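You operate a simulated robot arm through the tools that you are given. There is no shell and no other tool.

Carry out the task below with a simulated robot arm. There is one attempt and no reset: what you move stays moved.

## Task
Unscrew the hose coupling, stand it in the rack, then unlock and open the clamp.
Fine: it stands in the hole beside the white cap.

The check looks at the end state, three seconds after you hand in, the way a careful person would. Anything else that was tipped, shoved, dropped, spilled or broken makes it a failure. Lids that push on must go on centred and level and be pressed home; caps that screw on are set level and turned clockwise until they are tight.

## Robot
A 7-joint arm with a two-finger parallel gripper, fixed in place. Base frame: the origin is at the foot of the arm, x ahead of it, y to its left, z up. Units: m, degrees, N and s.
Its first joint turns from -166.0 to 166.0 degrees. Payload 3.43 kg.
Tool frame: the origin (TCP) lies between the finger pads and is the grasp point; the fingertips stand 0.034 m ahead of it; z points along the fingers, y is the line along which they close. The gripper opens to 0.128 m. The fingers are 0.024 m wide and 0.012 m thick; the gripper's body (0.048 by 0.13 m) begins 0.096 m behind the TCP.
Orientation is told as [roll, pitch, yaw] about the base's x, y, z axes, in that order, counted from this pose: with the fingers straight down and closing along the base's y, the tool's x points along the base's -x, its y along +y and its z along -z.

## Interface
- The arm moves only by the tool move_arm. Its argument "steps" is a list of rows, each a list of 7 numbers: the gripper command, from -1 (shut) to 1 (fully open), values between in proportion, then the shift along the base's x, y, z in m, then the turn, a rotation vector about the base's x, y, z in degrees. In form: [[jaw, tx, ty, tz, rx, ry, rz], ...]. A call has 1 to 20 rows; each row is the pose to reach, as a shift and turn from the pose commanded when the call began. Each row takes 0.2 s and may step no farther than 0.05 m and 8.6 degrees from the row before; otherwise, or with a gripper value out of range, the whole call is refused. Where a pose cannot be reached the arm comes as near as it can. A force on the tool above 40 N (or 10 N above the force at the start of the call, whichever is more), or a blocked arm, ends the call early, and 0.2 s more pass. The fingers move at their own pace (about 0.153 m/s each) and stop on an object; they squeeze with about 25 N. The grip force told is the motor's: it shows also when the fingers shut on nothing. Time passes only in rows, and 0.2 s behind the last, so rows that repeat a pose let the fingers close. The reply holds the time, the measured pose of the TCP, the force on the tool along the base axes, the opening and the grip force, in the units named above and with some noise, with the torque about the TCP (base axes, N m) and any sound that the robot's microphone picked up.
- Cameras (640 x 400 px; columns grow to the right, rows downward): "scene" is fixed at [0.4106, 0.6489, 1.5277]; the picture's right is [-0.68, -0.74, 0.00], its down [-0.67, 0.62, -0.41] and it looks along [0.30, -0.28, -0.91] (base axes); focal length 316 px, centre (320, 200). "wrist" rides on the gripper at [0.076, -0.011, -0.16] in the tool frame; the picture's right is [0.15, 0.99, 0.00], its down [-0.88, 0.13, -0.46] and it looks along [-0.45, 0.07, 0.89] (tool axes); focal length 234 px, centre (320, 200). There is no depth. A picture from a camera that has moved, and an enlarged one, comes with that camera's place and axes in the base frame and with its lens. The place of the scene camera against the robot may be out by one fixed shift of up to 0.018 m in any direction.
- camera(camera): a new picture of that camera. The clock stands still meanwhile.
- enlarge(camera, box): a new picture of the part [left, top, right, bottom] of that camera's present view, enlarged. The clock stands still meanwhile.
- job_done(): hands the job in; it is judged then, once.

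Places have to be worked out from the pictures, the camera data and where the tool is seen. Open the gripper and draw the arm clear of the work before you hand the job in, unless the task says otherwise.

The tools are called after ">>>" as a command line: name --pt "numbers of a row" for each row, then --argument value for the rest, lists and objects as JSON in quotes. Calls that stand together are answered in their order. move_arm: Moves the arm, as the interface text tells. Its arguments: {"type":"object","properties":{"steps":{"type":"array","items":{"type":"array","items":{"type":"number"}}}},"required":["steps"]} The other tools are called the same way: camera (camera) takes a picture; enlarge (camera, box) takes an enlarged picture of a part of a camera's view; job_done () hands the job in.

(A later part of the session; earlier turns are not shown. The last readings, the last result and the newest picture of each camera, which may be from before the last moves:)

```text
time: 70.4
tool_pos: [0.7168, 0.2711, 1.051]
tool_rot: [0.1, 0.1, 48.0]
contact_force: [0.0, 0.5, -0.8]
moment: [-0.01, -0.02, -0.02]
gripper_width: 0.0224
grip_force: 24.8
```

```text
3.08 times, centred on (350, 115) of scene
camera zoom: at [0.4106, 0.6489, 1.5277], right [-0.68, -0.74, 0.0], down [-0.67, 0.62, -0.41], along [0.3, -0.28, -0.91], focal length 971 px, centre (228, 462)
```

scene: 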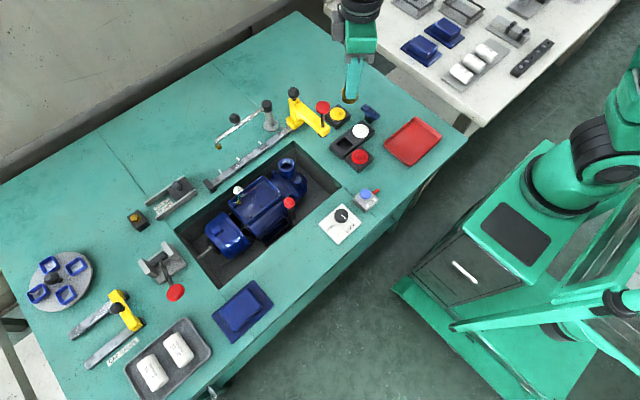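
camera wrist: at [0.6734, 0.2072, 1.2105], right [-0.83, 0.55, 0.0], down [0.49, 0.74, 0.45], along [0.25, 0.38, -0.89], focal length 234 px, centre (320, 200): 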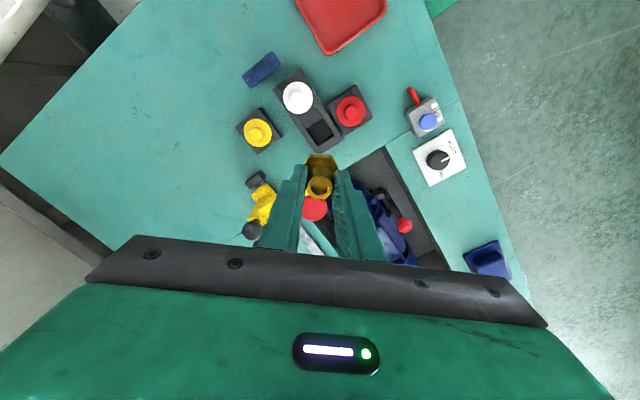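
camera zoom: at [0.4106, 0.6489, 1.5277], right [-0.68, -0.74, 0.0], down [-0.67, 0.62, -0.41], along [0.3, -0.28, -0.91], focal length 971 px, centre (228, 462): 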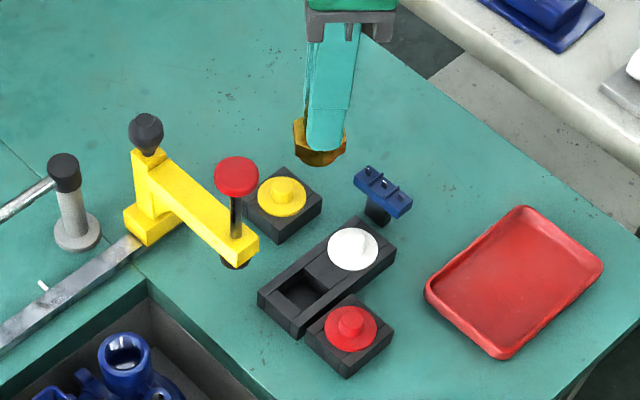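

Grip is stable. I move to (0.715, 0.272) and down to z≈0.98 for a more precise look at the hole.

>>> move_arm --pt "-1 -0.001 0.001 -0.015 0 0 0" --pt "-1 -0.002 0.001 -0.035 0 0 0" --pt "-1 -0.002 0.001 -0.055 0 0 0" --pt "-1 -0.002 0.001 -0.07 0 0 0" --pt "-1 -0.002 0.001 -0.07 0 0 0"

>>> enlarge --camera "wrist" --box '[270, 100, 366, 190]'

>>> enlarge --camera "scene" --box '[320, 100, 390, 170]'

```text
time: 71.6
tool_pos: [0.7128, 0.2716, 0.9798]
tool_rot: [0.2, 0.0, 48.1]
contact_force: [-0.6, -0.1, -1.0]
moment: [-0.01, -0.02, 0.02]
gripper_width: 0.0229
grip_force: 25.4
```

```text
4.44 times, centred on (318, 145) of wrist
camera zoom: at [0.6707, 0.2081, 1.1404], right [-0.83, 0.55, 0.0], down [0.49, 0.74, 0.45], along [0.25, 0.38, -0.89], focal length 1041 px, centre (329, 444)
```

zoom: 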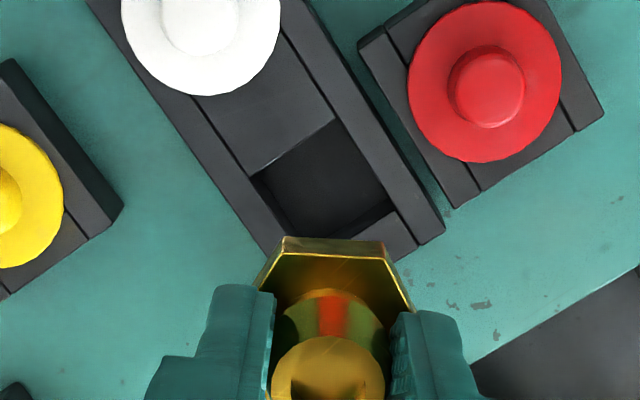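

```text
5.71 times, centred on (355, 135) of scene
camera zoom: at [0.4106, 0.6489, 1.5277], right [-0.68, -0.74, 0.0], down [-0.67, 0.62, -0.41], along [0.3, -0.28, -0.91], focal length 1803 px, centre (120, 571)
```

zoom: 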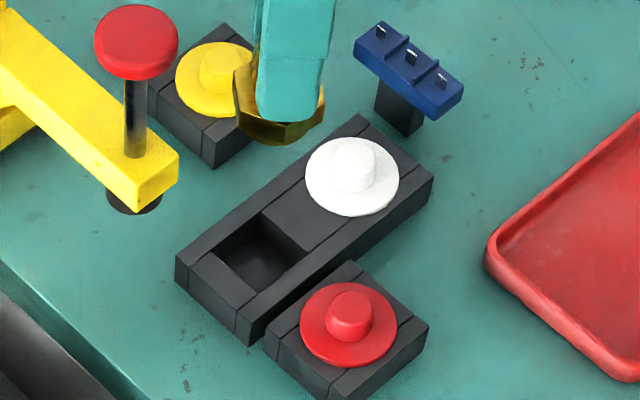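

Hole centre confirmed at (0.7155, 0.272). Align and descend to z≈0.905.

>>> move_arm --pt "-1 0.0027 0.0005 -0.01 0 0 0" --pt "-1 0.0027 0.0005 -0.03 0 0 0" --pt "-1 0.0027 0.0005 -0.05 0 0 0" --pt "-1 0.0027 0.0005 -0.065 0 0 0" --pt "-1 0.0027 0.0005 -0.075 0 0 0" --pt "-1 0.0027 0.0005 -0.075 0 0 0"

>>> enlarge --camera "scene" --box '[320, 110, 376, 166]'

>>> enlarge --camera "wrist" --box '[270, 120, 366, 210]'

```text
time: 73.0
tool_pos: [0.7153, 0.2718, 0.9048]
tool_rot: [0.1, 0.2, 48.1]
contact_force: [-0.1, -0.7, -0.6]
moment: [0.01, 0.03, -0.01]
gripper_width: 0.0223
grip_force: 25.1
```

```text
7.14 times, centred on (348, 138) of scene
camera zoom: at [0.4106, 0.6489, 1.5277], right [-0.68, -0.74, 0.0], down [-0.67, 0.62, -0.41], along [0.3, -0.28, -0.91], focal length 2254 px, centre (120, 643)
```

zoom: 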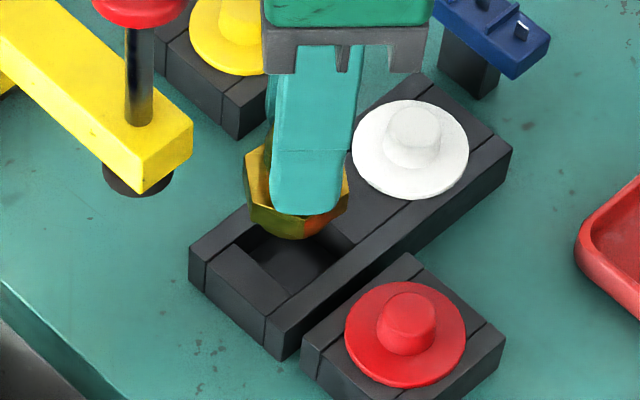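

```text
4.44 times, centred on (318, 165) of wrist
camera zoom: at [0.6731, 0.2086, 1.0649], right [-0.83, 0.55, 0.0], down [0.49, 0.74, 0.45], along [0.25, 0.38, -0.89], focal length 1041 px, centre (329, 356)
```

zoom: 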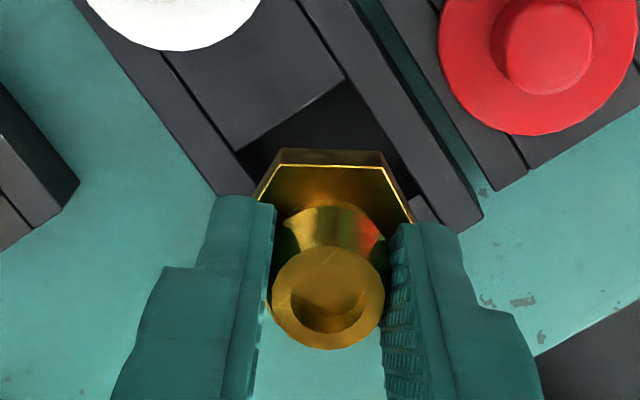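

A stub is visible below the hex heading for the hole. Continue down slowly to z≈0.882.

>>> move_arm --pt "-1 0 0 -0.004 0 0 0" --pt "-1 0 0 -0.008 0 0 0" --pt "-1 0 0 -0.012 0 0 0" --pt "-1 0 0 -0.016 0 0 0" --pt "-1 0 0 -0.02 0 0 0" --pt "-1 0 0 -0.023 0 0 0" --pt "-1 0 0 -0.023 0 0 0"

>>> enlarge --camera "scene" --box '[320, 110, 376, 166]'

```text
time: 74.6
tool_pos: [0.7161, 0.2726, 0.8824]
tool_rot: [0.1, 0.0, 48.0]
contact_force: [-0.3, 0.4, 2.9]
moment: [-0.01, -0.07, -0.02]
gripper_width: 0.0224
grip_force: 25.4
```

```text
7.14 times, centred on (348, 138) of scene
camera zoom: at [0.4106, 0.6489, 1.5277], right [-0.68, -0.74, 0.0], down [-0.67, 0.62, -0.41], along [0.3, -0.28, -0.91], focal length 2254 px, centre (120, 643)
```

zoom: 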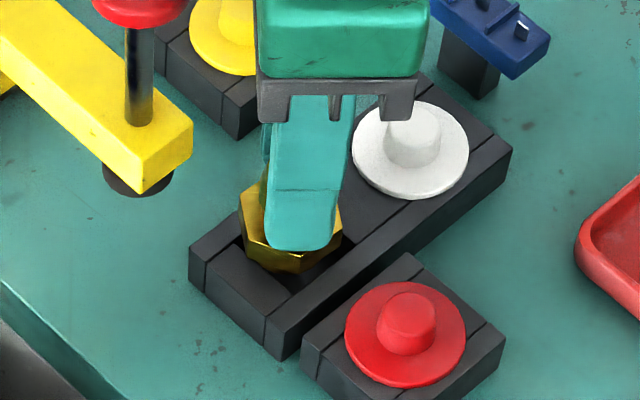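

Slight upward force 2.9 N. Lower another 3 mm in small steps.

>>> move_arm --pt "-1 0 0 -0.001 0 0 0" --pt "-1 0 0 -0.002 0 0 0" --pt "-1 0 0 -0.003 0 0 0" --pt "-1 0 0 -0.003 0 0 0"

>>> enlarge --camera "scene" --box '[326, 124, 366, 164]'

>>> enlarge --camera "wrist" --box '[270, 120, 366, 210]'

```text
time: 75.6
tool_pos: [0.7168, 0.2734, 0.8797]
tool_rot: [0.0, 0.1, 48.2]
contact_force: [1.8, -0.1, 14.8]
moment: [0.06, -0.36, -0.06]
gripper_width: 0.0223
grip_force: 25.6
```

```text
10.00 times, centred on (346, 144) of scene
camera zoom: at [0.4106, 0.6489, 1.5277], right [-0.68, -0.74, 0.0], down [-0.67, 0.62, -0.41], along [0.3, -0.28, -0.91], focal length 3156 px, centre (60, 760)
```

zoom: 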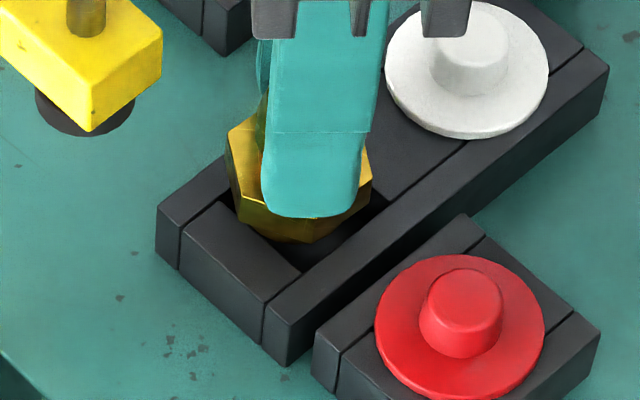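

```text
4.44 times, centred on (318, 165) of wrist
camera zoom: at [0.6732, 0.2087, 1.0395], right [-0.83, 0.55, 0.0], down [0.49, 0.74, 0.46], along [0.25, 0.38, -0.89], focal length 1041 px, centre (329, 356)
```

zoom: 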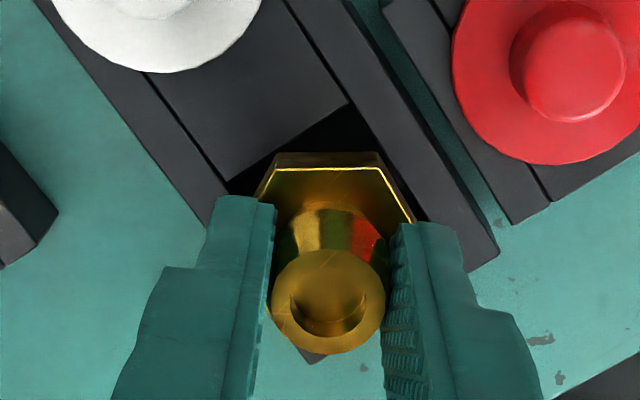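

Contact 15 N with the reaction ~16 mm to the +x side: the stub's +x edge is catching the rail before entering. I lift 4 mm, shift −2.5 mm in x and try again.

>>> move_arm --pt "-1 0 0 0.003 0 0 0" --pt "-1 -0.0025 -0.0005 0.005 0 0 0" --pt "-1 -0.0025 -0.0005 0.005 0 0 0" --pt "-1 -0.0025 -0.0005 0.003 0 0 0" --pt "-1 -0.0025 -0.0005 0.001 0 0 0" --pt "-1 -0.0025 -0.0005 -0.001 0 0 0" --pt "-1 -0.0025 -0.0005 -0.003 0 0 0" --pt "-1 -0.0025 -0.0005 -0.003 0 0 0"

>>> enlarge --camera "scene" --box '[326, 124, 366, 164]'

>>> enlarge --camera "wrist" --box '[270, 120, 366, 210]'

```text
time: 77.4
tool_pos: [0.7137, 0.2714, 0.8754]
tool_rot: [0.1, 0.1, 48.1]
contact_force: [-0.3, 0.1, -0.4]
moment: [-0.04, 0.03, 0.03]
gripper_width: 0.0224
grip_force: 25.3
```

```text
10.00 times, centred on (346, 144) of scene
camera zoom: at [0.4106, 0.6489, 1.5277], right [-0.68, -0.74, 0.0], down [-0.67, 0.62, -0.41], along [0.3, -0.28, -0.91], focal length 3156 px, centre (60, 760)
```

zoom: 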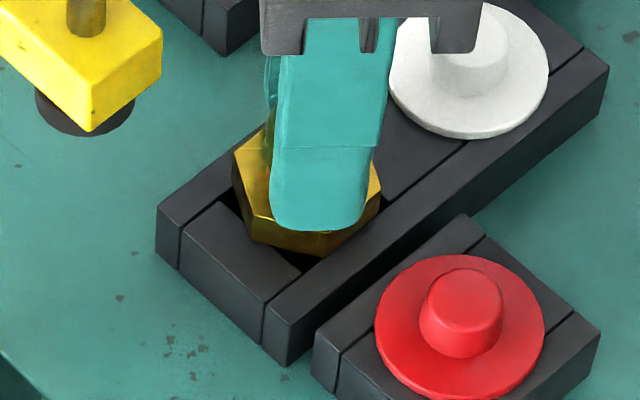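

```text
4.44 times, centred on (318, 165) of wrist
camera zoom: at [0.6706, 0.2084, 1.0361], right [-0.83, 0.55, 0.0], down [0.49, 0.74, 0.45], along [0.25, 0.38, -0.89], focal length 1041 px, centre (329, 356)
```

zoom: 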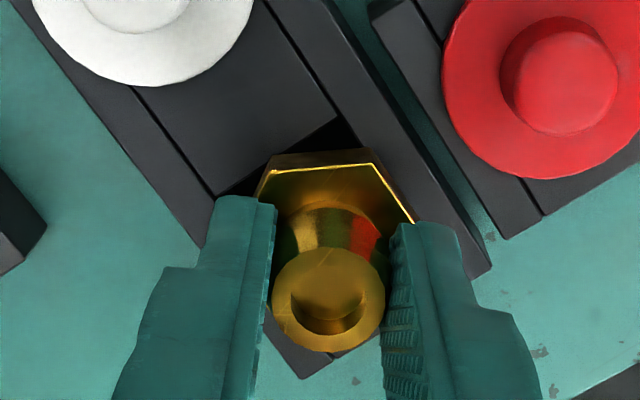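

Now it enters without force. Continue lowering.

>>> move_arm --pt "-1 0 0 -0.002 0 0 0" --pt "-1 0 0 -0.004 0 0 0" --pt "-1 0 0 -0.006 0 0 0" --pt "-1 0 0 -0.008 0 0 0" --pt "-1 0 0 -0.008 0 0 0"

>>> enlarge --camera "scene" --box '[326, 124, 366, 164]'

```text
time: 78.6
tool_pos: [0.7139, 0.2715, 0.8696]
tool_rot: [0.0, -0.1, 48.1]
contact_force: [3.6, -0.5, 18.9]
moment: [0.01, -0.23, -0.12]
gripper_width: 0.0221
grip_force: 25.1
```

```text
10.00 times, centred on (346, 144) of scene
camera zoom: at [0.4106, 0.6489, 1.5277], right [-0.68, -0.74, 0.0], down [-0.67, 0.62, -0.41], along [0.3, -0.28, -0.91], focal length 3156 px, centre (60, 760)
```

zoom: 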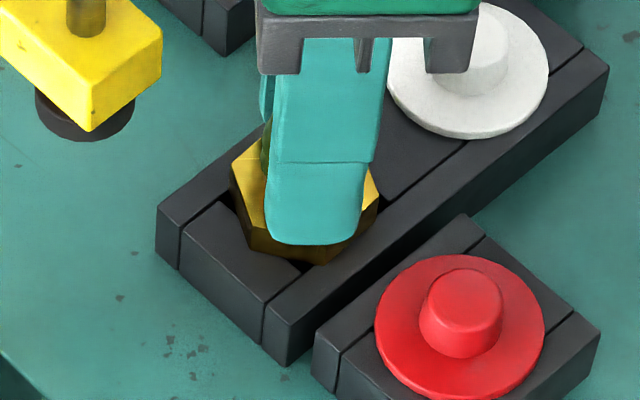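

Contact again at z 0.8696 but now central (reaction through the axis), 10 mm deeper: likely the hex sits on the rack. I check closely.

>>> enlarge --camera "wrist" --box '[280, 130, 360, 200]'

>>> enlarge --camera "scene" --box '[334, 134, 358, 154]'

```text
5.71 times, centred on (320, 165) of wrist
camera zoom: at [0.6707, 0.2085, 1.0289], right [-0.83, 0.55, 0.0], down [0.49, 0.74, 0.46], along [0.25, 0.38, -0.89], focal length 1338 px, centre (320, 400)
```

zoom: 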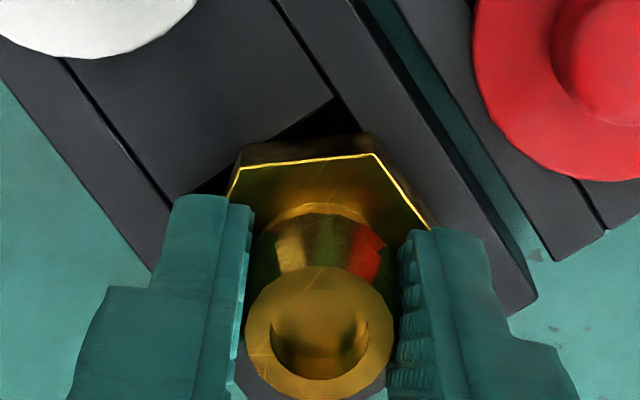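

```text
16.00 times, centred on (346, 144) of scene
camera zoom: at [0.4106, 0.6489, 1.5277], right [-0.68, -0.74, 0.0], down [-0.67, 0.62, -0.41], along [0.3, -0.28, -0.91], focal length 5049 px, centre (-96, 1096)
```

zoom: 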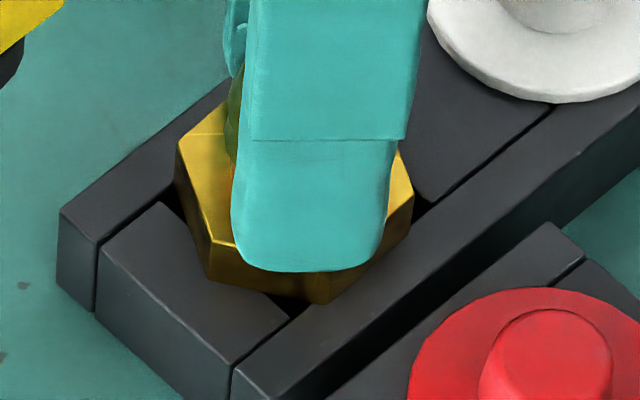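

It looks seated and level on the rack. I relax the downward force, open the jaws partway, and check.

>>> move_arm --pt "-1 0 0 0.0018 0 0 0" --pt "-1 0 0 0.0018 0 0 0" --pt "-0.58 0 0 0.0018 0 0 0" --pt "-0.5 0 0 0.0018 0 0 0" --pt "-0.5 0 0 0.0018 0 0 0"

>>> enlarge --camera "scene" --box '[326, 124, 366, 164]'

>>> enlarge --camera "wrist" --box '[270, 120, 366, 210]'

```text
time: 79.8
tool_pos: [0.7133, 0.2717, 0.8702]
tool_rot: [0.1, 0.2, 48.2]
contact_force: [-5.2, -0.6, 0.1]
moment: [0.09, -0.65, 0.17]
gripper_width: 0.0317
grip_force: 0.1
```

```text
10.00 times, centred on (346, 144) of scene
camera zoom: at [0.4106, 0.6489, 1.5277], right [-0.68, -0.74, 0.0], down [-0.67, 0.62, -0.41], along [0.3, -0.28, -0.91], focal length 3156 px, centre (60, 760)
```

zoom: 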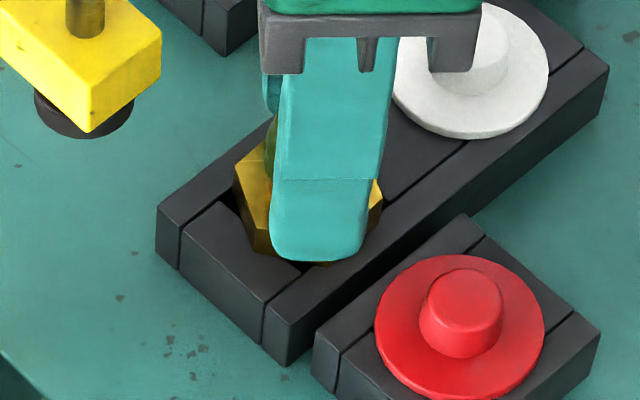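

```text
4.44 times, centred on (318, 165) of wrist
camera zoom: at [0.6703, 0.2085, 1.0299], right [-0.83, 0.55, 0.0], down [0.49, 0.74, 0.45], along [0.25, 0.38, -0.89], focal length 1041 px, centre (329, 356)
```

zoom: 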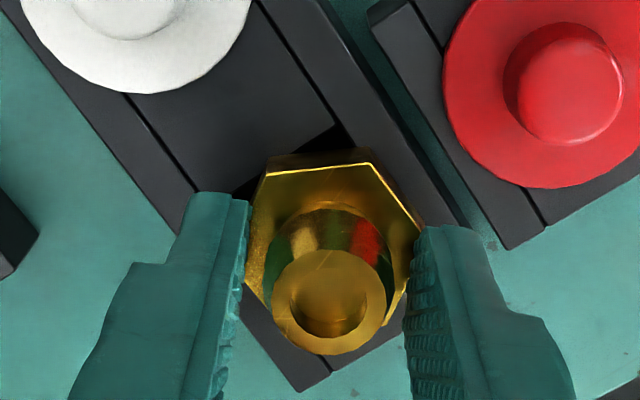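

A sideways force −5 N with a moment arm above the TCP appeared: the gripper body may be touching the red knob. Check images before moving.

>>> enlarge --camera "scene" --box '[290, 70, 390, 170]'

>>> camera --camera "wrist"

```text
4.00 times, centred on (340, 120) of scene
camera zoom: at [0.4106, 0.6489, 1.5277], right [-0.68, -0.74, 0.0], down [-0.67, 0.62, -0.41], along [0.3, -0.28, -0.91], focal length 1262 px, centre (240, 520)
```

zoom: 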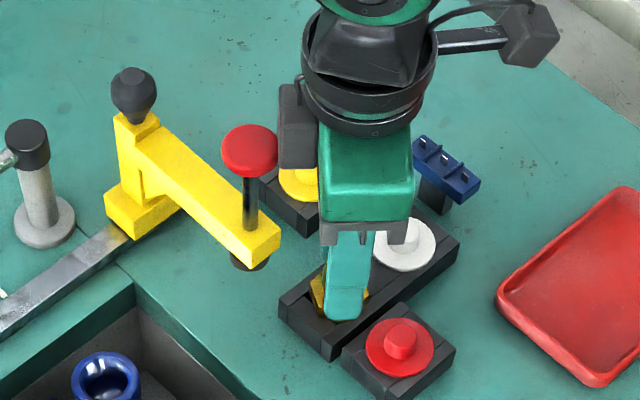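

```text
taken
camera wrist: at [0.6703, 0.2085, 1.0299], right [-0.83, 0.55, 0.0], down [0.49, 0.74, 0.45], along [0.25, 0.38, -0.89], focal length 234 px, centre (320, 200)
```

wrist: 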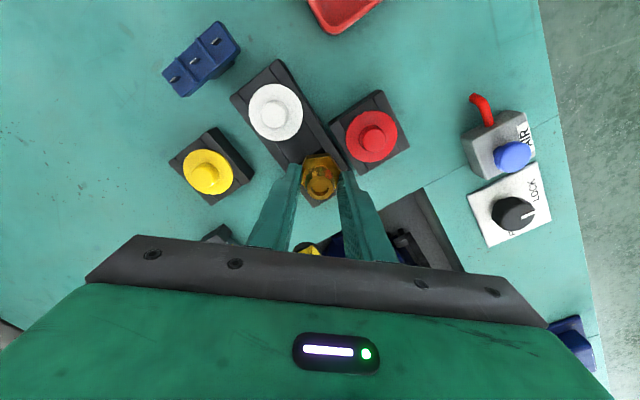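

A module on the gripper's back side is touching the red knob. I back off along the finger-width direction (toward −x,−y) by ~8 mm, then go up.

>>> move_arm --pt "-0.5 -0.0027 -0.003 0 0 0 0" --pt "-0.5 -0.0054 -0.006 0.001 0 0 0" --pt "-0.5 -0.0054 -0.006 0.008 0 0 0" --pt "-0.5 -0.0054 -0.006 0.02 0 0 0" --pt "-0.5 -0.0054 -0.006 0.04 0 0 0" --pt "-0.5 -0.0054 -0.006 0.06 0 0 0" --pt "-0.5 -0.0054 -0.006 0.09 0 0 0" --pt "-0.5 -0.0054 -0.006 0.12 0 0 0" --pt "-0.5 -0.0054 -0.006 0.12 0 0 0"

>>> enlarge --camera "scene" --box '[290, 70, 390, 170]'

>>> enlarge --camera "wrist" --box '[260, 100, 380, 200]'

```text
time: 81.8
tool_pos: [0.7097, 0.2669, 0.9915]
tool_rot: [0.1, 0.2, 48.1]
contact_force: [0.1, -0.6, 0.1]
moment: [-0.02, -0.01, 0.0]
gripper_width: 0.0317
grip_force: 0.1
```

```text
4.00 times, centred on (340, 120) of scene
camera zoom: at [0.4106, 0.6489, 1.5277], right [-0.68, -0.74, 0.0], down [-0.67, 0.62, -0.41], along [0.3, -0.28, -0.91], focal length 1262 px, centre (240, 520)
```

zoom: 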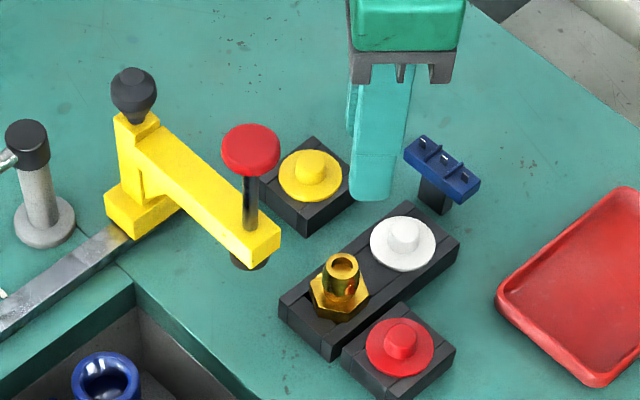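

```text
4.00 times, centred on (320, 150) of wrist
camera zoom: at [0.6659, 0.2032, 1.1505], right [-0.83, 0.55, 0.0], down [0.49, 0.74, 0.45], along [0.25, 0.38, -0.89], focal length 937 px, centre (320, 400)
```

zoom: 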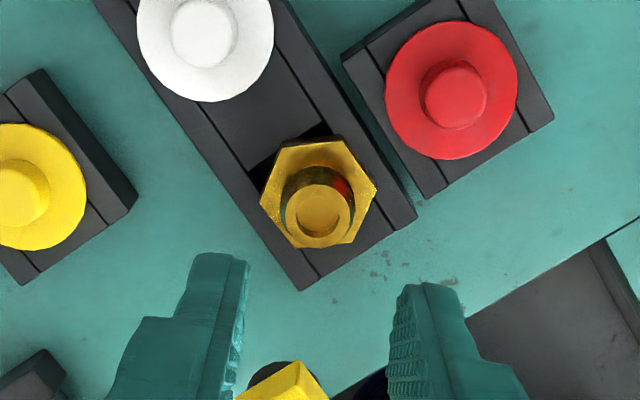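

The coupling stands in the hole beside the white cap. Zoom to verify it's upright and compare the yellow clamp with the starting picture.

>>> enlarge --camera "scene" --box '[326, 120, 366, 160]'

>>> enlarge --camera "scene" --box '[200, 70, 400, 195]'

```text
10.00 times, centred on (346, 140) of scene
camera zoom: at [0.4106, 0.6489, 1.5277], right [-0.68, -0.74, 0.0], down [-0.67, 0.62, -0.41], along [0.3, -0.28, -0.91], focal length 3156 px, centre (60, 800)
```

zoom: 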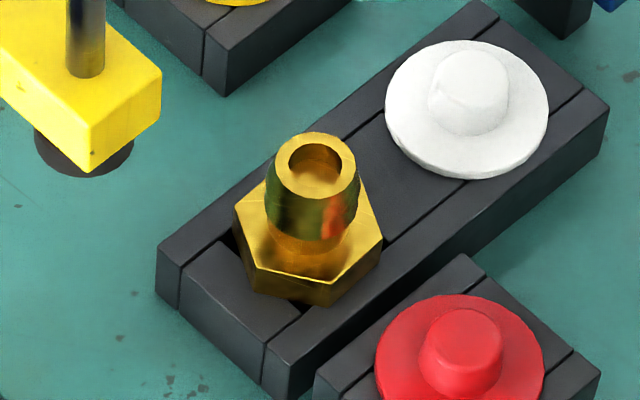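

```text
3.20 times, centred on (300, 132) of scene
camera zoom: at [0.4106, 0.6489, 1.5277], right [-0.68, -0.74, 0.0], down [-0.67, 0.62, -0.41], along [0.3, -0.28, -0.91], focal length 1010 px, centre (384, 416)
```

zoom: 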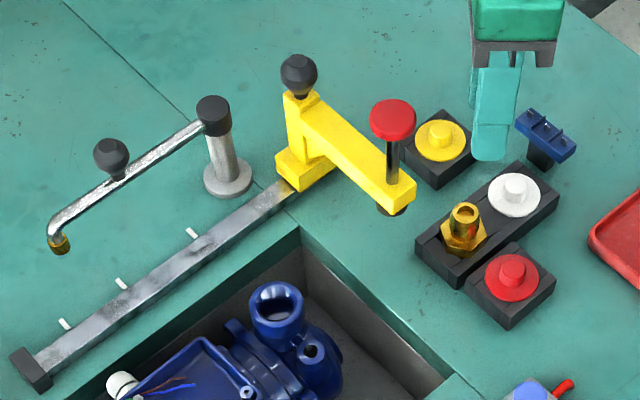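

Coupling done and nothing else disturbed. Now the dial at about (0.570, 0.4225), top z≈0.82: I move above it, turning to yaw 90° so I can turn it 90° clockwise (LOCK −x → FREE +y).

>>> move_arm --pt "-0.4 -0.02 0 0 0 0 4" --pt "-0.2 -0.05 0 0 0 0 12" --pt "0 -0.08 0.01 0 0 0 20" --pt "0 -0.11 0.03 0 0 0 28" --pt "0 -0.13 0.06 0 0 0 36" --pt "0 -0.14 0.09 0 0 0 42" --pt "0 -0.14 0.12 -0.01 0 0 42" --pt "0 -0.14 0.145 -0.02 0 0 42" --pt "0 -0.14 0.156 -0.03 0 0 42" --pt "0 -0.14 0.156 -0.03 0 0 42"

>>> camera --camera "wrist"

>>> enlarge --camera "wrist" --box '[260, 90, 380, 200]'

```text
time: 84.0
tool_pos: [0.5687, 0.4224, 0.9594]
tool_rot: [0.0, -0.1, 90.1]
contact_force: [0.8, -0.4, -0.6]
moment: [0.0, 0.01, 0.01]
gripper_width: 0.0643
grip_force: 0.1
```

```text
taken
camera wrist: at [0.5791, 0.3463, 1.1199], right [-0.99, -0.15, 0.0], down [-0.13, 0.88, 0.46], along [-0.07, 0.45, -0.89], focal length 234 px, centre (320, 200)
```

wrist: 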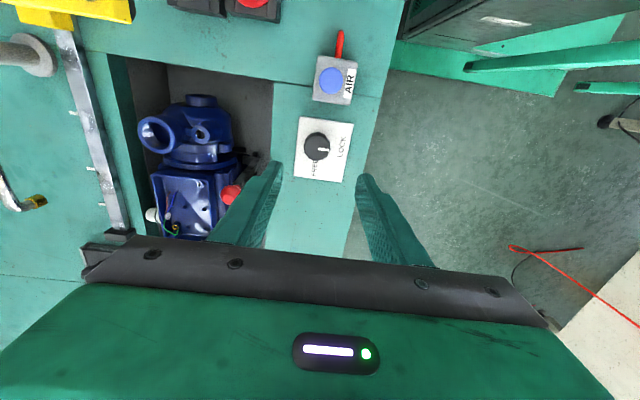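

```text
3.64 times, centred on (320, 145) of wrist
camera zoom: at [0.5791, 0.3463, 1.1199], right [-0.99, -0.15, 0.0], down [-0.13, 0.88, 0.46], along [-0.07, 0.45, -0.89], focal length 852 px, centre (320, 400)
```

zoom: 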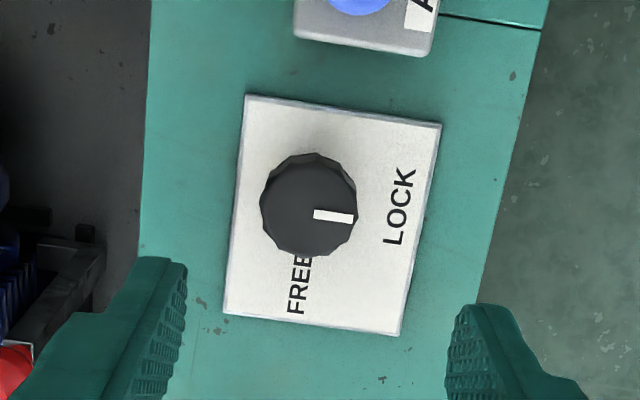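

Dial centre (0.5705, 0.4235), top ≈0.825. Descend with jaws at ~64 mm around it to TCP z≈0.845.

>>> move_arm --pt "0 0.0018 0.001 -0.03 0 0 0" --pt "0 0.0018 0.001 -0.06 0 0 0" --pt "0 0.0018 0.001 -0.085 0 0 0" --pt "0 0.0018 0.001 -0.105 0 0 0" --pt "0 0.0018 0.001 -0.114 0 0 0" --pt "0 0.0018 0.001 -0.114 0 0 0"

>>> enlarge --camera "wrist" --box '[260, 120, 380, 220]'

>>> enlarge --camera "scene" --box '[290, 180, 390, 250]'

```text
time: 85.4
tool_pos: [0.5698, 0.4226, 0.8471]
tool_rot: [0.2, 0.0, 90.0]
contact_force: [0.0, 0.2, -0.8]
moment: [-0.02, -0.03, 0.01]
gripper_width: 0.0641
grip_force: 0.1
```

```text
4.00 times, centred on (320, 170) of wrist
camera zoom: at [0.5804, 0.3469, 1.0062], right [-0.99, -0.15, 0.0], down [-0.13, 0.88, 0.46], along [-0.07, 0.45, -0.89], focal length 937 px, centre (320, 320)
```

zoom: 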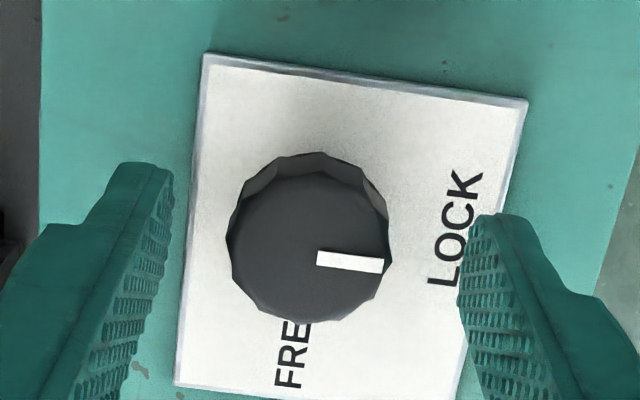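

```text
5.71 times, centred on (340, 215) of scene
camera zoom: at [0.4106, 0.6489, 1.5277], right [-0.68, -0.74, 0.0], down [-0.67, 0.62, -0.41], along [0.3, -0.28, -0.91], focal length 1803 px, centre (206, 114)
```

zoom: 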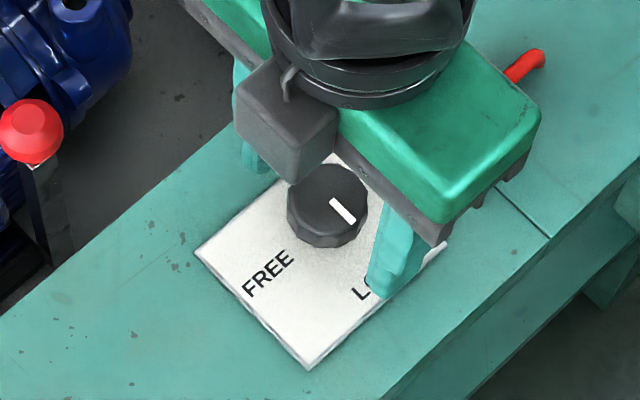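

Dial axis (0.572, 0.4225), top 0.827. Shift +2 mm in x, lower 4 mm, and close on the knob.

>>> move_arm --pt "0 0.002 0 -0.004 0 0 0" --pt "-0.2 0.002 0 -0.004 0 0 0" --pt "-0.5 0.002 0 -0.004 0 0 0" --pt "-1 0.002 0 -0.004 0 0 0" --pt "-1 0.002 0 -0.004 0 0 0"

>>> enlarge --camera "wrist" --box '[260, 120, 380, 220]'

```text
time: 86.6
tool_pos: [0.5716, 0.4233, 0.8441]
tool_rot: [0.1, 0.0, 90.1]
contact_force: [0.2, -0.6, 0.1]
moment: [-0.01, -0.01, 0.01]
gripper_width: 0.0333
grip_force: 45.0
```

```text
4.00 times, centred on (320, 170) of wrist
camera zoom: at [0.5827, 0.3473, 1.0027], right [-0.99, -0.15, 0.0], down [-0.13, 0.88, 0.46], along [-0.07, 0.45, -0.89], focal length 937 px, centre (320, 320)
```

zoom: 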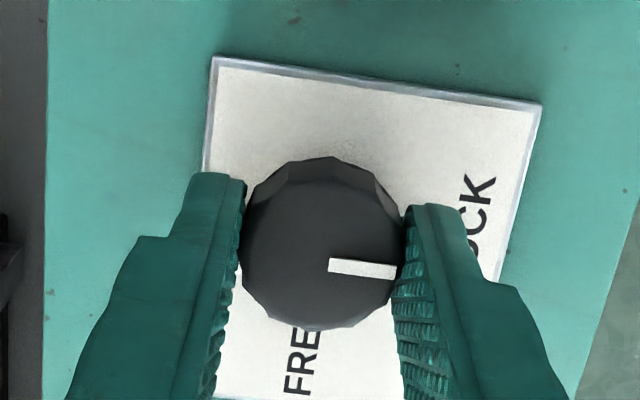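

Knob gripped, well centred. Rotate 90° clockwise toward FREE.

>>> move_arm --pt "-1 0 0 0 0 0 -8" --pt "-1 0 0 0 0 0 -16" --pt "-1 0 0 0 0 0 -24" --pt "-1 0 0 0 0 0 -32" --pt "-1 0 0 0 0 0 -40" --pt "-1 0 0 0 0 0 -48" --pt "-1 0 0 0 0 0 -56" --pt "-1 0 0 0 0 0 -64" --pt "-1 0 0 0 0 0 -72" --pt "-1 0 0 0 0 0 -80" --pt "-1 0 0 0 0 0 -88" --pt "-1 0 0 0 0 0 -90" --pt "-1 0 0 0 0 0 -90"

>>> enlarge --camera "wrist" --box '[260, 120, 380, 220]'

>>> enlarge --camera "scene" --box '[290, 180, 390, 250]'

```text
time: 89.4
tool_pos: [0.5727, 0.4217, 0.8425]
tool_rot: [0.0, 0.0, -0.2]
contact_force: [17.4, -19.2, 21.0]
moment: [-0.57, -0.66, 0.16]
gripper_width: 0.0333
grip_force: 45.0
```

```text
4.00 times, centred on (320, 170) of wrist
camera zoom: at [0.4962, 0.411, 1.0026], right [-0.14, 0.99, 0.0], down [0.88, 0.13, 0.46], along [0.45, 0.07, -0.89], focal length 937 px, centre (320, 320)
```

zoom: 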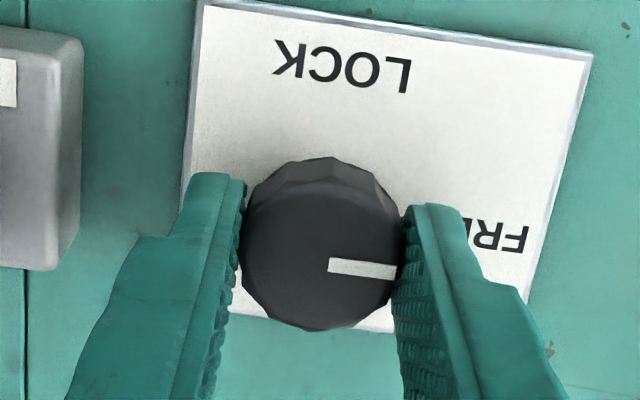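

```text
5.71 times, centred on (340, 215) of scene
camera zoom: at [0.4106, 0.6489, 1.5277], right [-0.68, -0.74, 0.0], down [-0.67, 0.62, -0.41], along [0.3, -0.28, -0.91], focal length 1803 px, centre (206, 114)
```

zoom: 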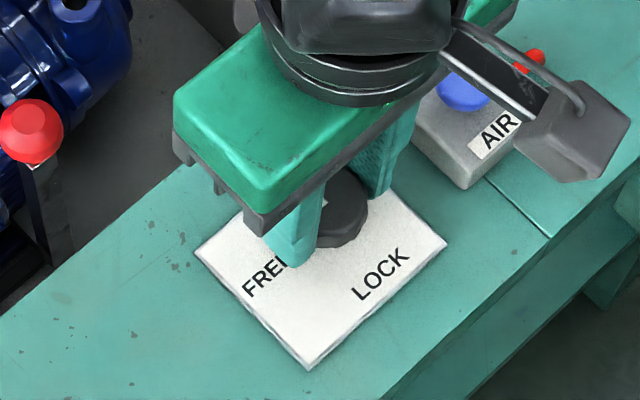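

Pointer now at FREE. Open slightly and lift clear.

>>> move_arm --pt "-0.3 0 0 0 0 0 0" --pt "-0.15 0 0 0 0 0 0" --pt "-0.15 0 0 0.01 0 0 0" --pt "-0.15 0 0 0.03 0 0 0" --pt "-0.15 0 0 0.06 0 0 0" --pt "-0.15 0 0 0.1 0 0 0" --pt "-0.15 0 0 0.12 0 0 0" --pt "-0.15 0 0 0.12 0 0 0"

>>> camera --camera "wrist"

>>> enlarge --camera "scene" --box '[250, 170, 390, 250]'

```text
time: 91.2
tool_pos: [0.5722, 0.4226, 0.9631]
tool_rot: [0.0, 0.2, 0.1]
contact_force: [0.1, -0.3, -0.7]
moment: [-0.03, 0.01, 0.0]
gripper_width: 0.0545
grip_force: 0.1
```

```text
taken
camera wrist: at [0.4958, 0.4111, 1.1227], right [-0.15, 0.99, 0.0], down [0.88, 0.13, 0.45], along [0.45, 0.07, -0.89], focal length 234 px, centre (320, 200)
```

wrist: 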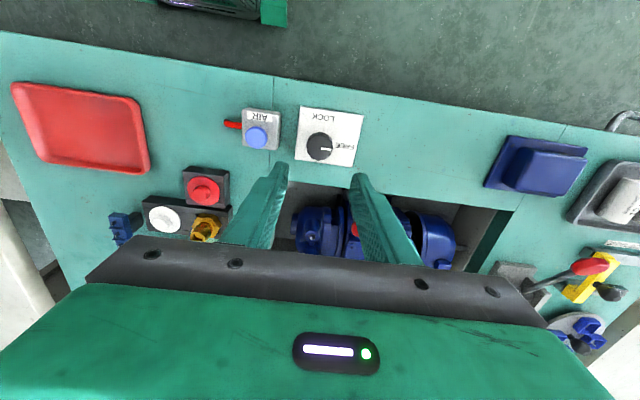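

```text
4.57 times, centred on (320, 210) of scene
camera zoom: at [0.4106, 0.6489, 1.5277], right [-0.68, -0.74, 0.0], down [-0.67, 0.62, -0.41], along [0.3, -0.28, -0.91], focal length 1443 px, centre (320, 154)
```

zoom: 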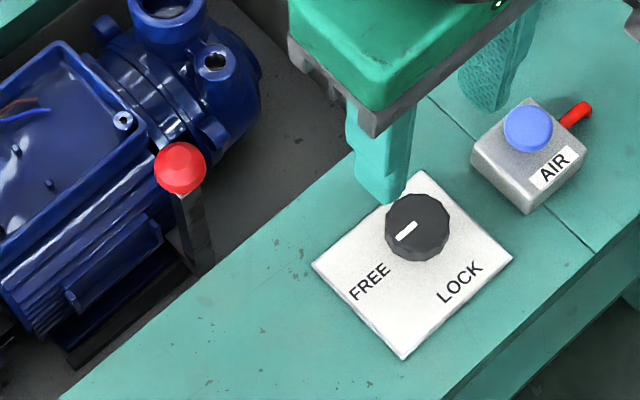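

Dial is at FREE. Next I look at the clamp lever's pivot from the −y side (yaw 90) to determine which way it swings.

>>> move_arm --pt "-0.15 0 0 0.01 0 0 8" --pt "-0.15 0.01 0 0.02 0 0 16" --pt "-0.15 0.02 0.005 0.02 0 0 24" --pt "-0.15 0.03 0.01 0.02 0 0 32" --pt "-0.15 0.04 0.015 0.02 0 0 40" --pt "-0.15 0.05 0.02 0.02 0 0 48" --pt "-0.15 0.06 0.025 0.02 0 0 56" --pt "-0.15 0.07 0.03 0.02 0 0 64" --pt "-0.15 0.075 0.035 0.02 0 0 72" --pt "-0.15 0.08 0.04 0.02 0 0 80" --pt "-0.15 0.08 0.045 0.02 0 0 88" --pt "-0.15 0.08 0.05 0.02 0 0 90" --pt "-0.15 0.08 0.05 0.02 0 0 90"

>>> camera --camera "wrist"

>>> enlarge --camera "wrist" --box '[260, 90, 380, 200]'

```text
time: 94.0
tool_pos: [0.6526, 0.4743, 0.9832]
tool_rot: [0.1, 0.1, 90.1]
contact_force: [0.3, 0.1, 0.0]
moment: [0.01, -0.02, -0.02]
gripper_width: 0.0542
grip_force: 0.2
```

```text
taken
camera wrist: at [0.663, 0.3976, 1.1419], right [-0.99, -0.15, 0.0], down [-0.13, 0.88, 0.46], along [-0.07, 0.45, -0.89], focal length 234 px, centre (320, 200)
```

wrist: 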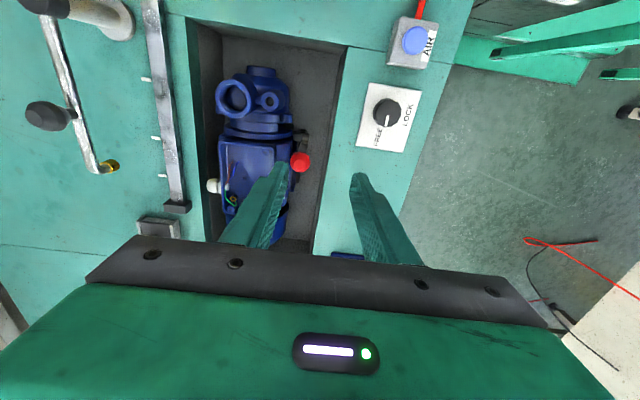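

```text
3.64 times, centred on (320, 145) of wrist
camera zoom: at [0.663, 0.3976, 1.1419], right [-0.99, -0.15, 0.0], down [-0.13, 0.88, 0.46], along [-0.07, 0.45, -0.89], focal length 852 px, centre (320, 400)
```

zoom: 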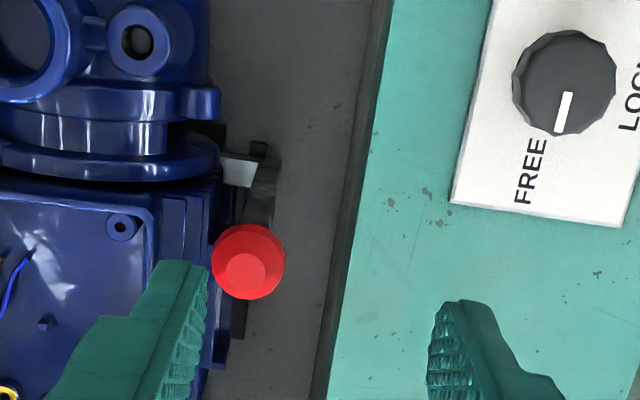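

A bright jaw extends from the lever's foot toward the motor (+x). Zoom in for more detail.

>>> enlarge --camera "wrist" --box '[280, 115, 320, 180]'

>>> enlarge --camera "scene" --box '[262, 190, 318, 230]'

```text
6.15 times, centred on (300, 148) of wrist
camera zoom: at [0.663, 0.3976, 1.1419], right [-0.99, -0.15, 0.0], down [-0.13, 0.88, 0.46], along [-0.07, 0.45, -0.89], focal length 1441 px, centre (443, 523)
```

zoom: 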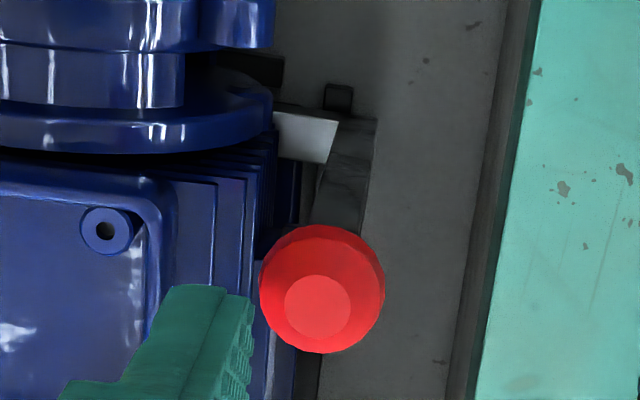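

```text
10.00 times, centred on (290, 210) of scene
camera zoom: at [0.4106, 0.6489, 1.5277], right [-0.68, -0.74, 0.0], down [-0.67, 0.62, -0.41], along [0.3, -0.28, -0.91], focal length 3156 px, centre (620, 100)
```

zoom: 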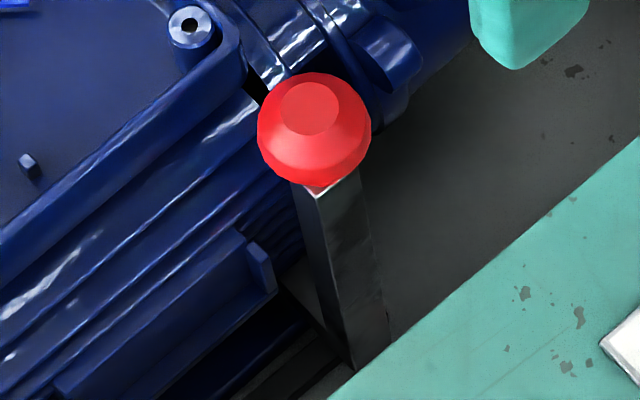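

The pivot pin runs along y and the jaw points to the motor, so the lever opens toward −x. I rotate to yaw 0 (pinch axis along y, parallel to the pivot) above the ball at (0.6745, 0.4985, 0.838).

>>> move_arm --pt "-0.15 0.005 0.005 0 0 0 -8" --pt "-0.15 0.01 0.01 0 0 0 -16" --pt "-0.15 0.015 0.015 0 0 0 -24" --pt "-0.15 0.02 0.02 0 0 0 -32" --pt "-0.15 0.022 0.024 0 0 0 -40" --pt "-0.15 0.022 0.024 -0.01 0 0 -48" --pt "-0.15 0.022 0.024 -0.02 0 0 -56" --pt "-0.15 0.022 0.024 -0.03 0 0 -64" --pt "-0.15 0.022 0.024 -0.03 0 0 -72" --pt "-0.15 0.022 0.024 -0.03 0 0 -80" --pt "-0.15 0.022 0.024 -0.03 0 0 -88" --pt "-0.15 0.022 0.024 -0.03 0 0 -90" --pt "-0.15 0.022 0.024 -0.03 0 0 -90"

>>> enlarge --camera "wrist" --box '[260, 100, 380, 210]'

```text
time: 96.8
tool_pos: [0.6737, 0.4979, 0.9534]
tool_rot: [0.0, 0.2, 0.0]
contact_force: [-0.4, 0.1, 0.2]
moment: [0.0, -0.05, 0.0]
gripper_width: 0.0547
grip_force: 0.2
```

```text
3.64 times, centred on (320, 155) of wrist
camera zoom: at [0.598, 0.4861, 1.1123], right [-0.15, 0.99, 0.0], down [0.88, 0.13, 0.45], along [0.45, 0.07, -0.89], focal length 852 px, centre (320, 364)
```

zoom: 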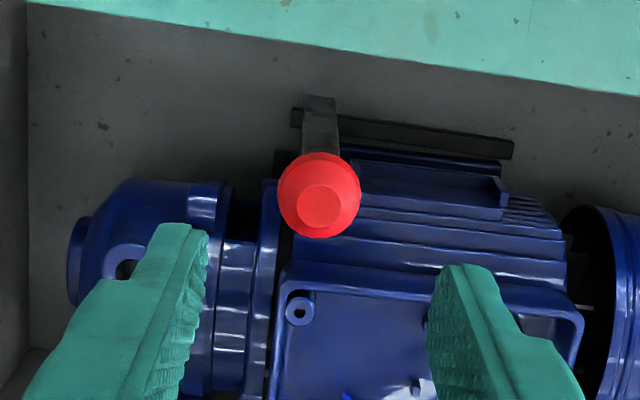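

Ball centred under the gripper. Descend slowly to z≈0.857.

>>> move_arm --pt "-0.15 0.0018 0 -0.02 0 0 0" --pt "-0.15 0.0018 0 -0.04 0 0 0" --pt "-0.15 0.0018 0 -0.06 0 0 0" --pt "-0.15 0.0018 0 -0.075 0 0 0" --pt "-0.15 0.0018 0 -0.085 0 0 0" --pt "-0.15 0.0018 0 -0.092 0 0 0" --pt "-0.15 0.0018 0 -0.096 0 0 0" --pt "-0.15 0.0018 0 -0.096 0 0 0"

>>> enlarge --camera "wrist" --box '[260, 130, 380, 230]'

>>> enlarge --camera "scene" --box '[250, 170, 330, 230]'

```text
time: 98.6
tool_pos: [0.6756, 0.497, 0.8567]
tool_rot: [0.0, 0.1, 0.2]
contact_force: [-0.3, 0.0, 0.4]
moment: [0.01, -0.04, -0.01]
gripper_width: 0.0545
grip_force: 0.1
```

```text
4.00 times, centred on (320, 180) of wrist
camera zoom: at [0.5993, 0.4863, 1.0164], right [-0.15, 0.99, 0.0], down [0.88, 0.13, 0.45], along [0.45, 0.07, -0.89], focal length 937 px, centre (320, 280)
```

zoom: 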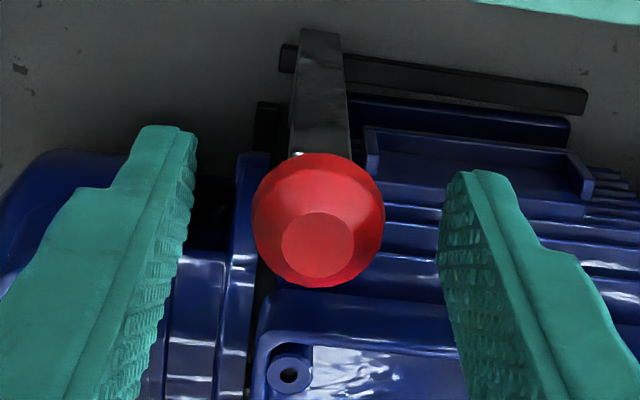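

```text
6.67 times, centred on (290, 200) of scene
camera zoom: at [0.4106, 0.6489, 1.5277], right [-0.68, -0.74, 0.0], down [-0.67, 0.62, -0.41], along [0.3, -0.28, -0.91], focal length 2104 px, centre (520, 200)
```

zoom: 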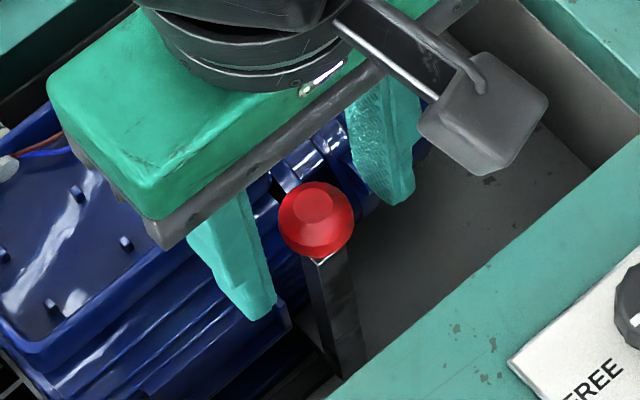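

No contact so far. Close on the ball.

>>> move_arm --pt "-0.4 0 0.001 -0.002 0 0 0" --pt "-0.7 0 0.001 -0.002 0 0 0" --pt "-1 0 0.001 -0.002 0 0 0" --pt "-1 0 0.001 -0.002 0 0 0"

>>> enlarge --camera "wrist" --box '[260, 130, 380, 230]'

```text
time: 99.6
tool_pos: [0.6761, 0.4978, 0.8537]
tool_rot: [-0.1, 0.0, 0.0]
contact_force: [-4.0, -18.6, 2.3]
moment: [-0.25, 0.36, -0.07]
gripper_width: 0.0278
grip_force: 44.9
```

```text
4.00 times, centred on (320, 180) of wrist
camera zoom: at [0.5997, 0.4862, 1.0143], right [-0.15, 0.99, 0.0], down [0.88, 0.13, 0.45], along [0.45, 0.07, -0.89], focal length 937 px, centre (320, 280)
```

zoom: 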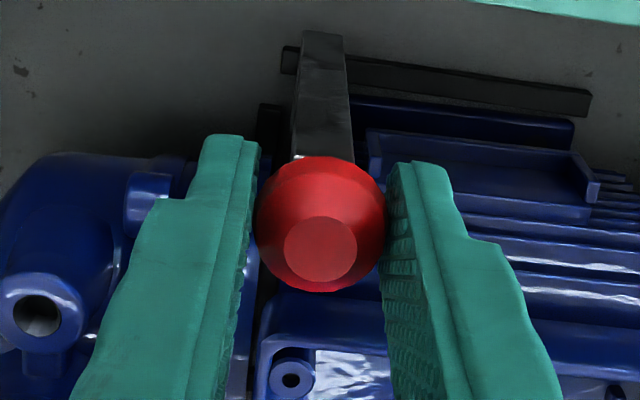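

Gripped at 27.8 mm. Relieve the y force and pull gently toward −x by 15 mm.

>>> move_arm --pt "-1 0 -0.0015 0 0 0 0" --pt "-1 -0.003 -0.0015 0 0 0 0" --pt "-1 -0.006 -0.0015 0 0 0 0" --pt "-1 -0.009 -0.0015 -0.0003 0 0 0" --pt "-1 -0.012 -0.0015 -0.0005 0 0 0" --pt "-1 -0.015 -0.0015 -0.0007 0 0 0" --pt "-1 -0.015 -0.0015 -0.0007 0 0 0"

>>> enlarge --camera "wrist" --box '[260, 130, 380, 230]'

```text
time: 101.2
tool_pos: [0.6598, 0.4961, 0.8554]
tool_rot: [0.1, 0.1, 0.1]
contact_force: [1.5, -6.1, 8.4]
moment: [-0.13, -0.27, -0.09]
gripper_width: 0.0276
grip_force: 44.8
```

```text
4.00 times, centred on (320, 180) of wrist
camera zoom: at [0.5845, 0.4856, 1.0141], right [-0.15, 0.99, 0.0], down [0.88, 0.13, 0.46], along [0.45, 0.07, -0.89], focal length 937 px, centre (320, 280)
```

zoom: 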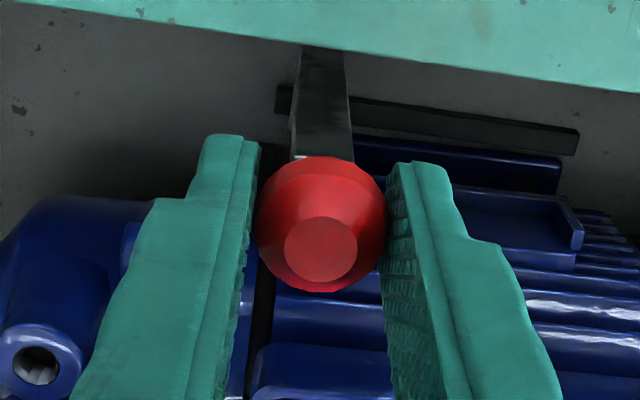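

The lever follows freely. Continue pulling another 20 mm along the arc.

>>> move_arm --pt "-1 -0.003 -0.0005 0.0005 0 0 0" --pt "-1 -0.006 -0.0005 0.0003 0 0 0" --pt "-1 -0.009 -0.0005 0 0 0 0" --pt "-1 -0.012 -0.0005 -0.0003 0 0 0" --pt "-1 -0.015 -0.0005 -0.0007 0 0 0" --pt "-1 -0.018 -0.0005 -0.0012 0 0 0" --pt "-1 -0.021 -0.0005 -0.0018 0 0 0" --pt "-1 -0.021 -0.0005 -0.0018 0 0 0"

>>> enlarge --camera "wrist" --box '[260, 130, 380, 230]'

>>> enlarge --camera "scene" --box '[250, 170, 350, 240]'

```text
time: 103.0
tool_pos: [0.6428, 0.4974, 0.8521]
tool_rot: [0.1, -0.1, -0.1]
contact_force: [31.0, 17.9, 13.5]
moment: [0.05, -0.4, -0.07]
gripper_width: 0.0277
grip_force: 45.1
```

```text
4.00 times, centred on (320, 180) of wrist
camera zoom: at [0.5652, 0.4854, 1.0116], right [-0.15, 0.99, 0.0], down [0.88, 0.13, 0.46], along [0.45, 0.07, -0.89], focal length 937 px, centre (320, 280)
```

zoom: 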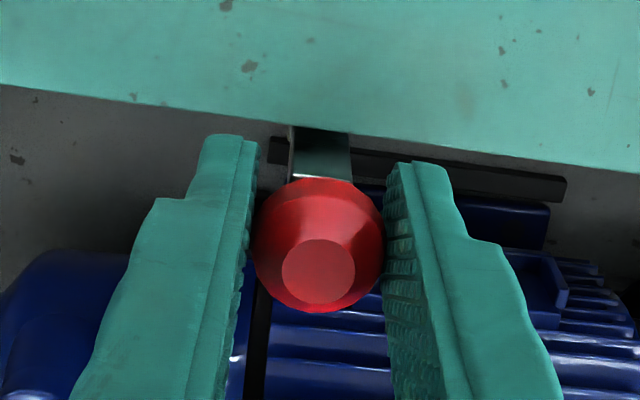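

```text
5.71 times, centred on (300, 205) of scene
camera zoom: at [0.4106, 0.6489, 1.5277], right [-0.68, -0.74, 0.0], down [-0.67, 0.62, -0.41], along [0.3, -0.28, -0.91], focal length 1803 px, centre (434, 171)
```

zoom: 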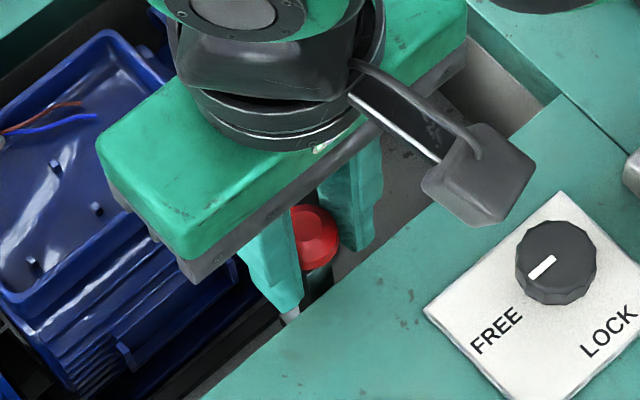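

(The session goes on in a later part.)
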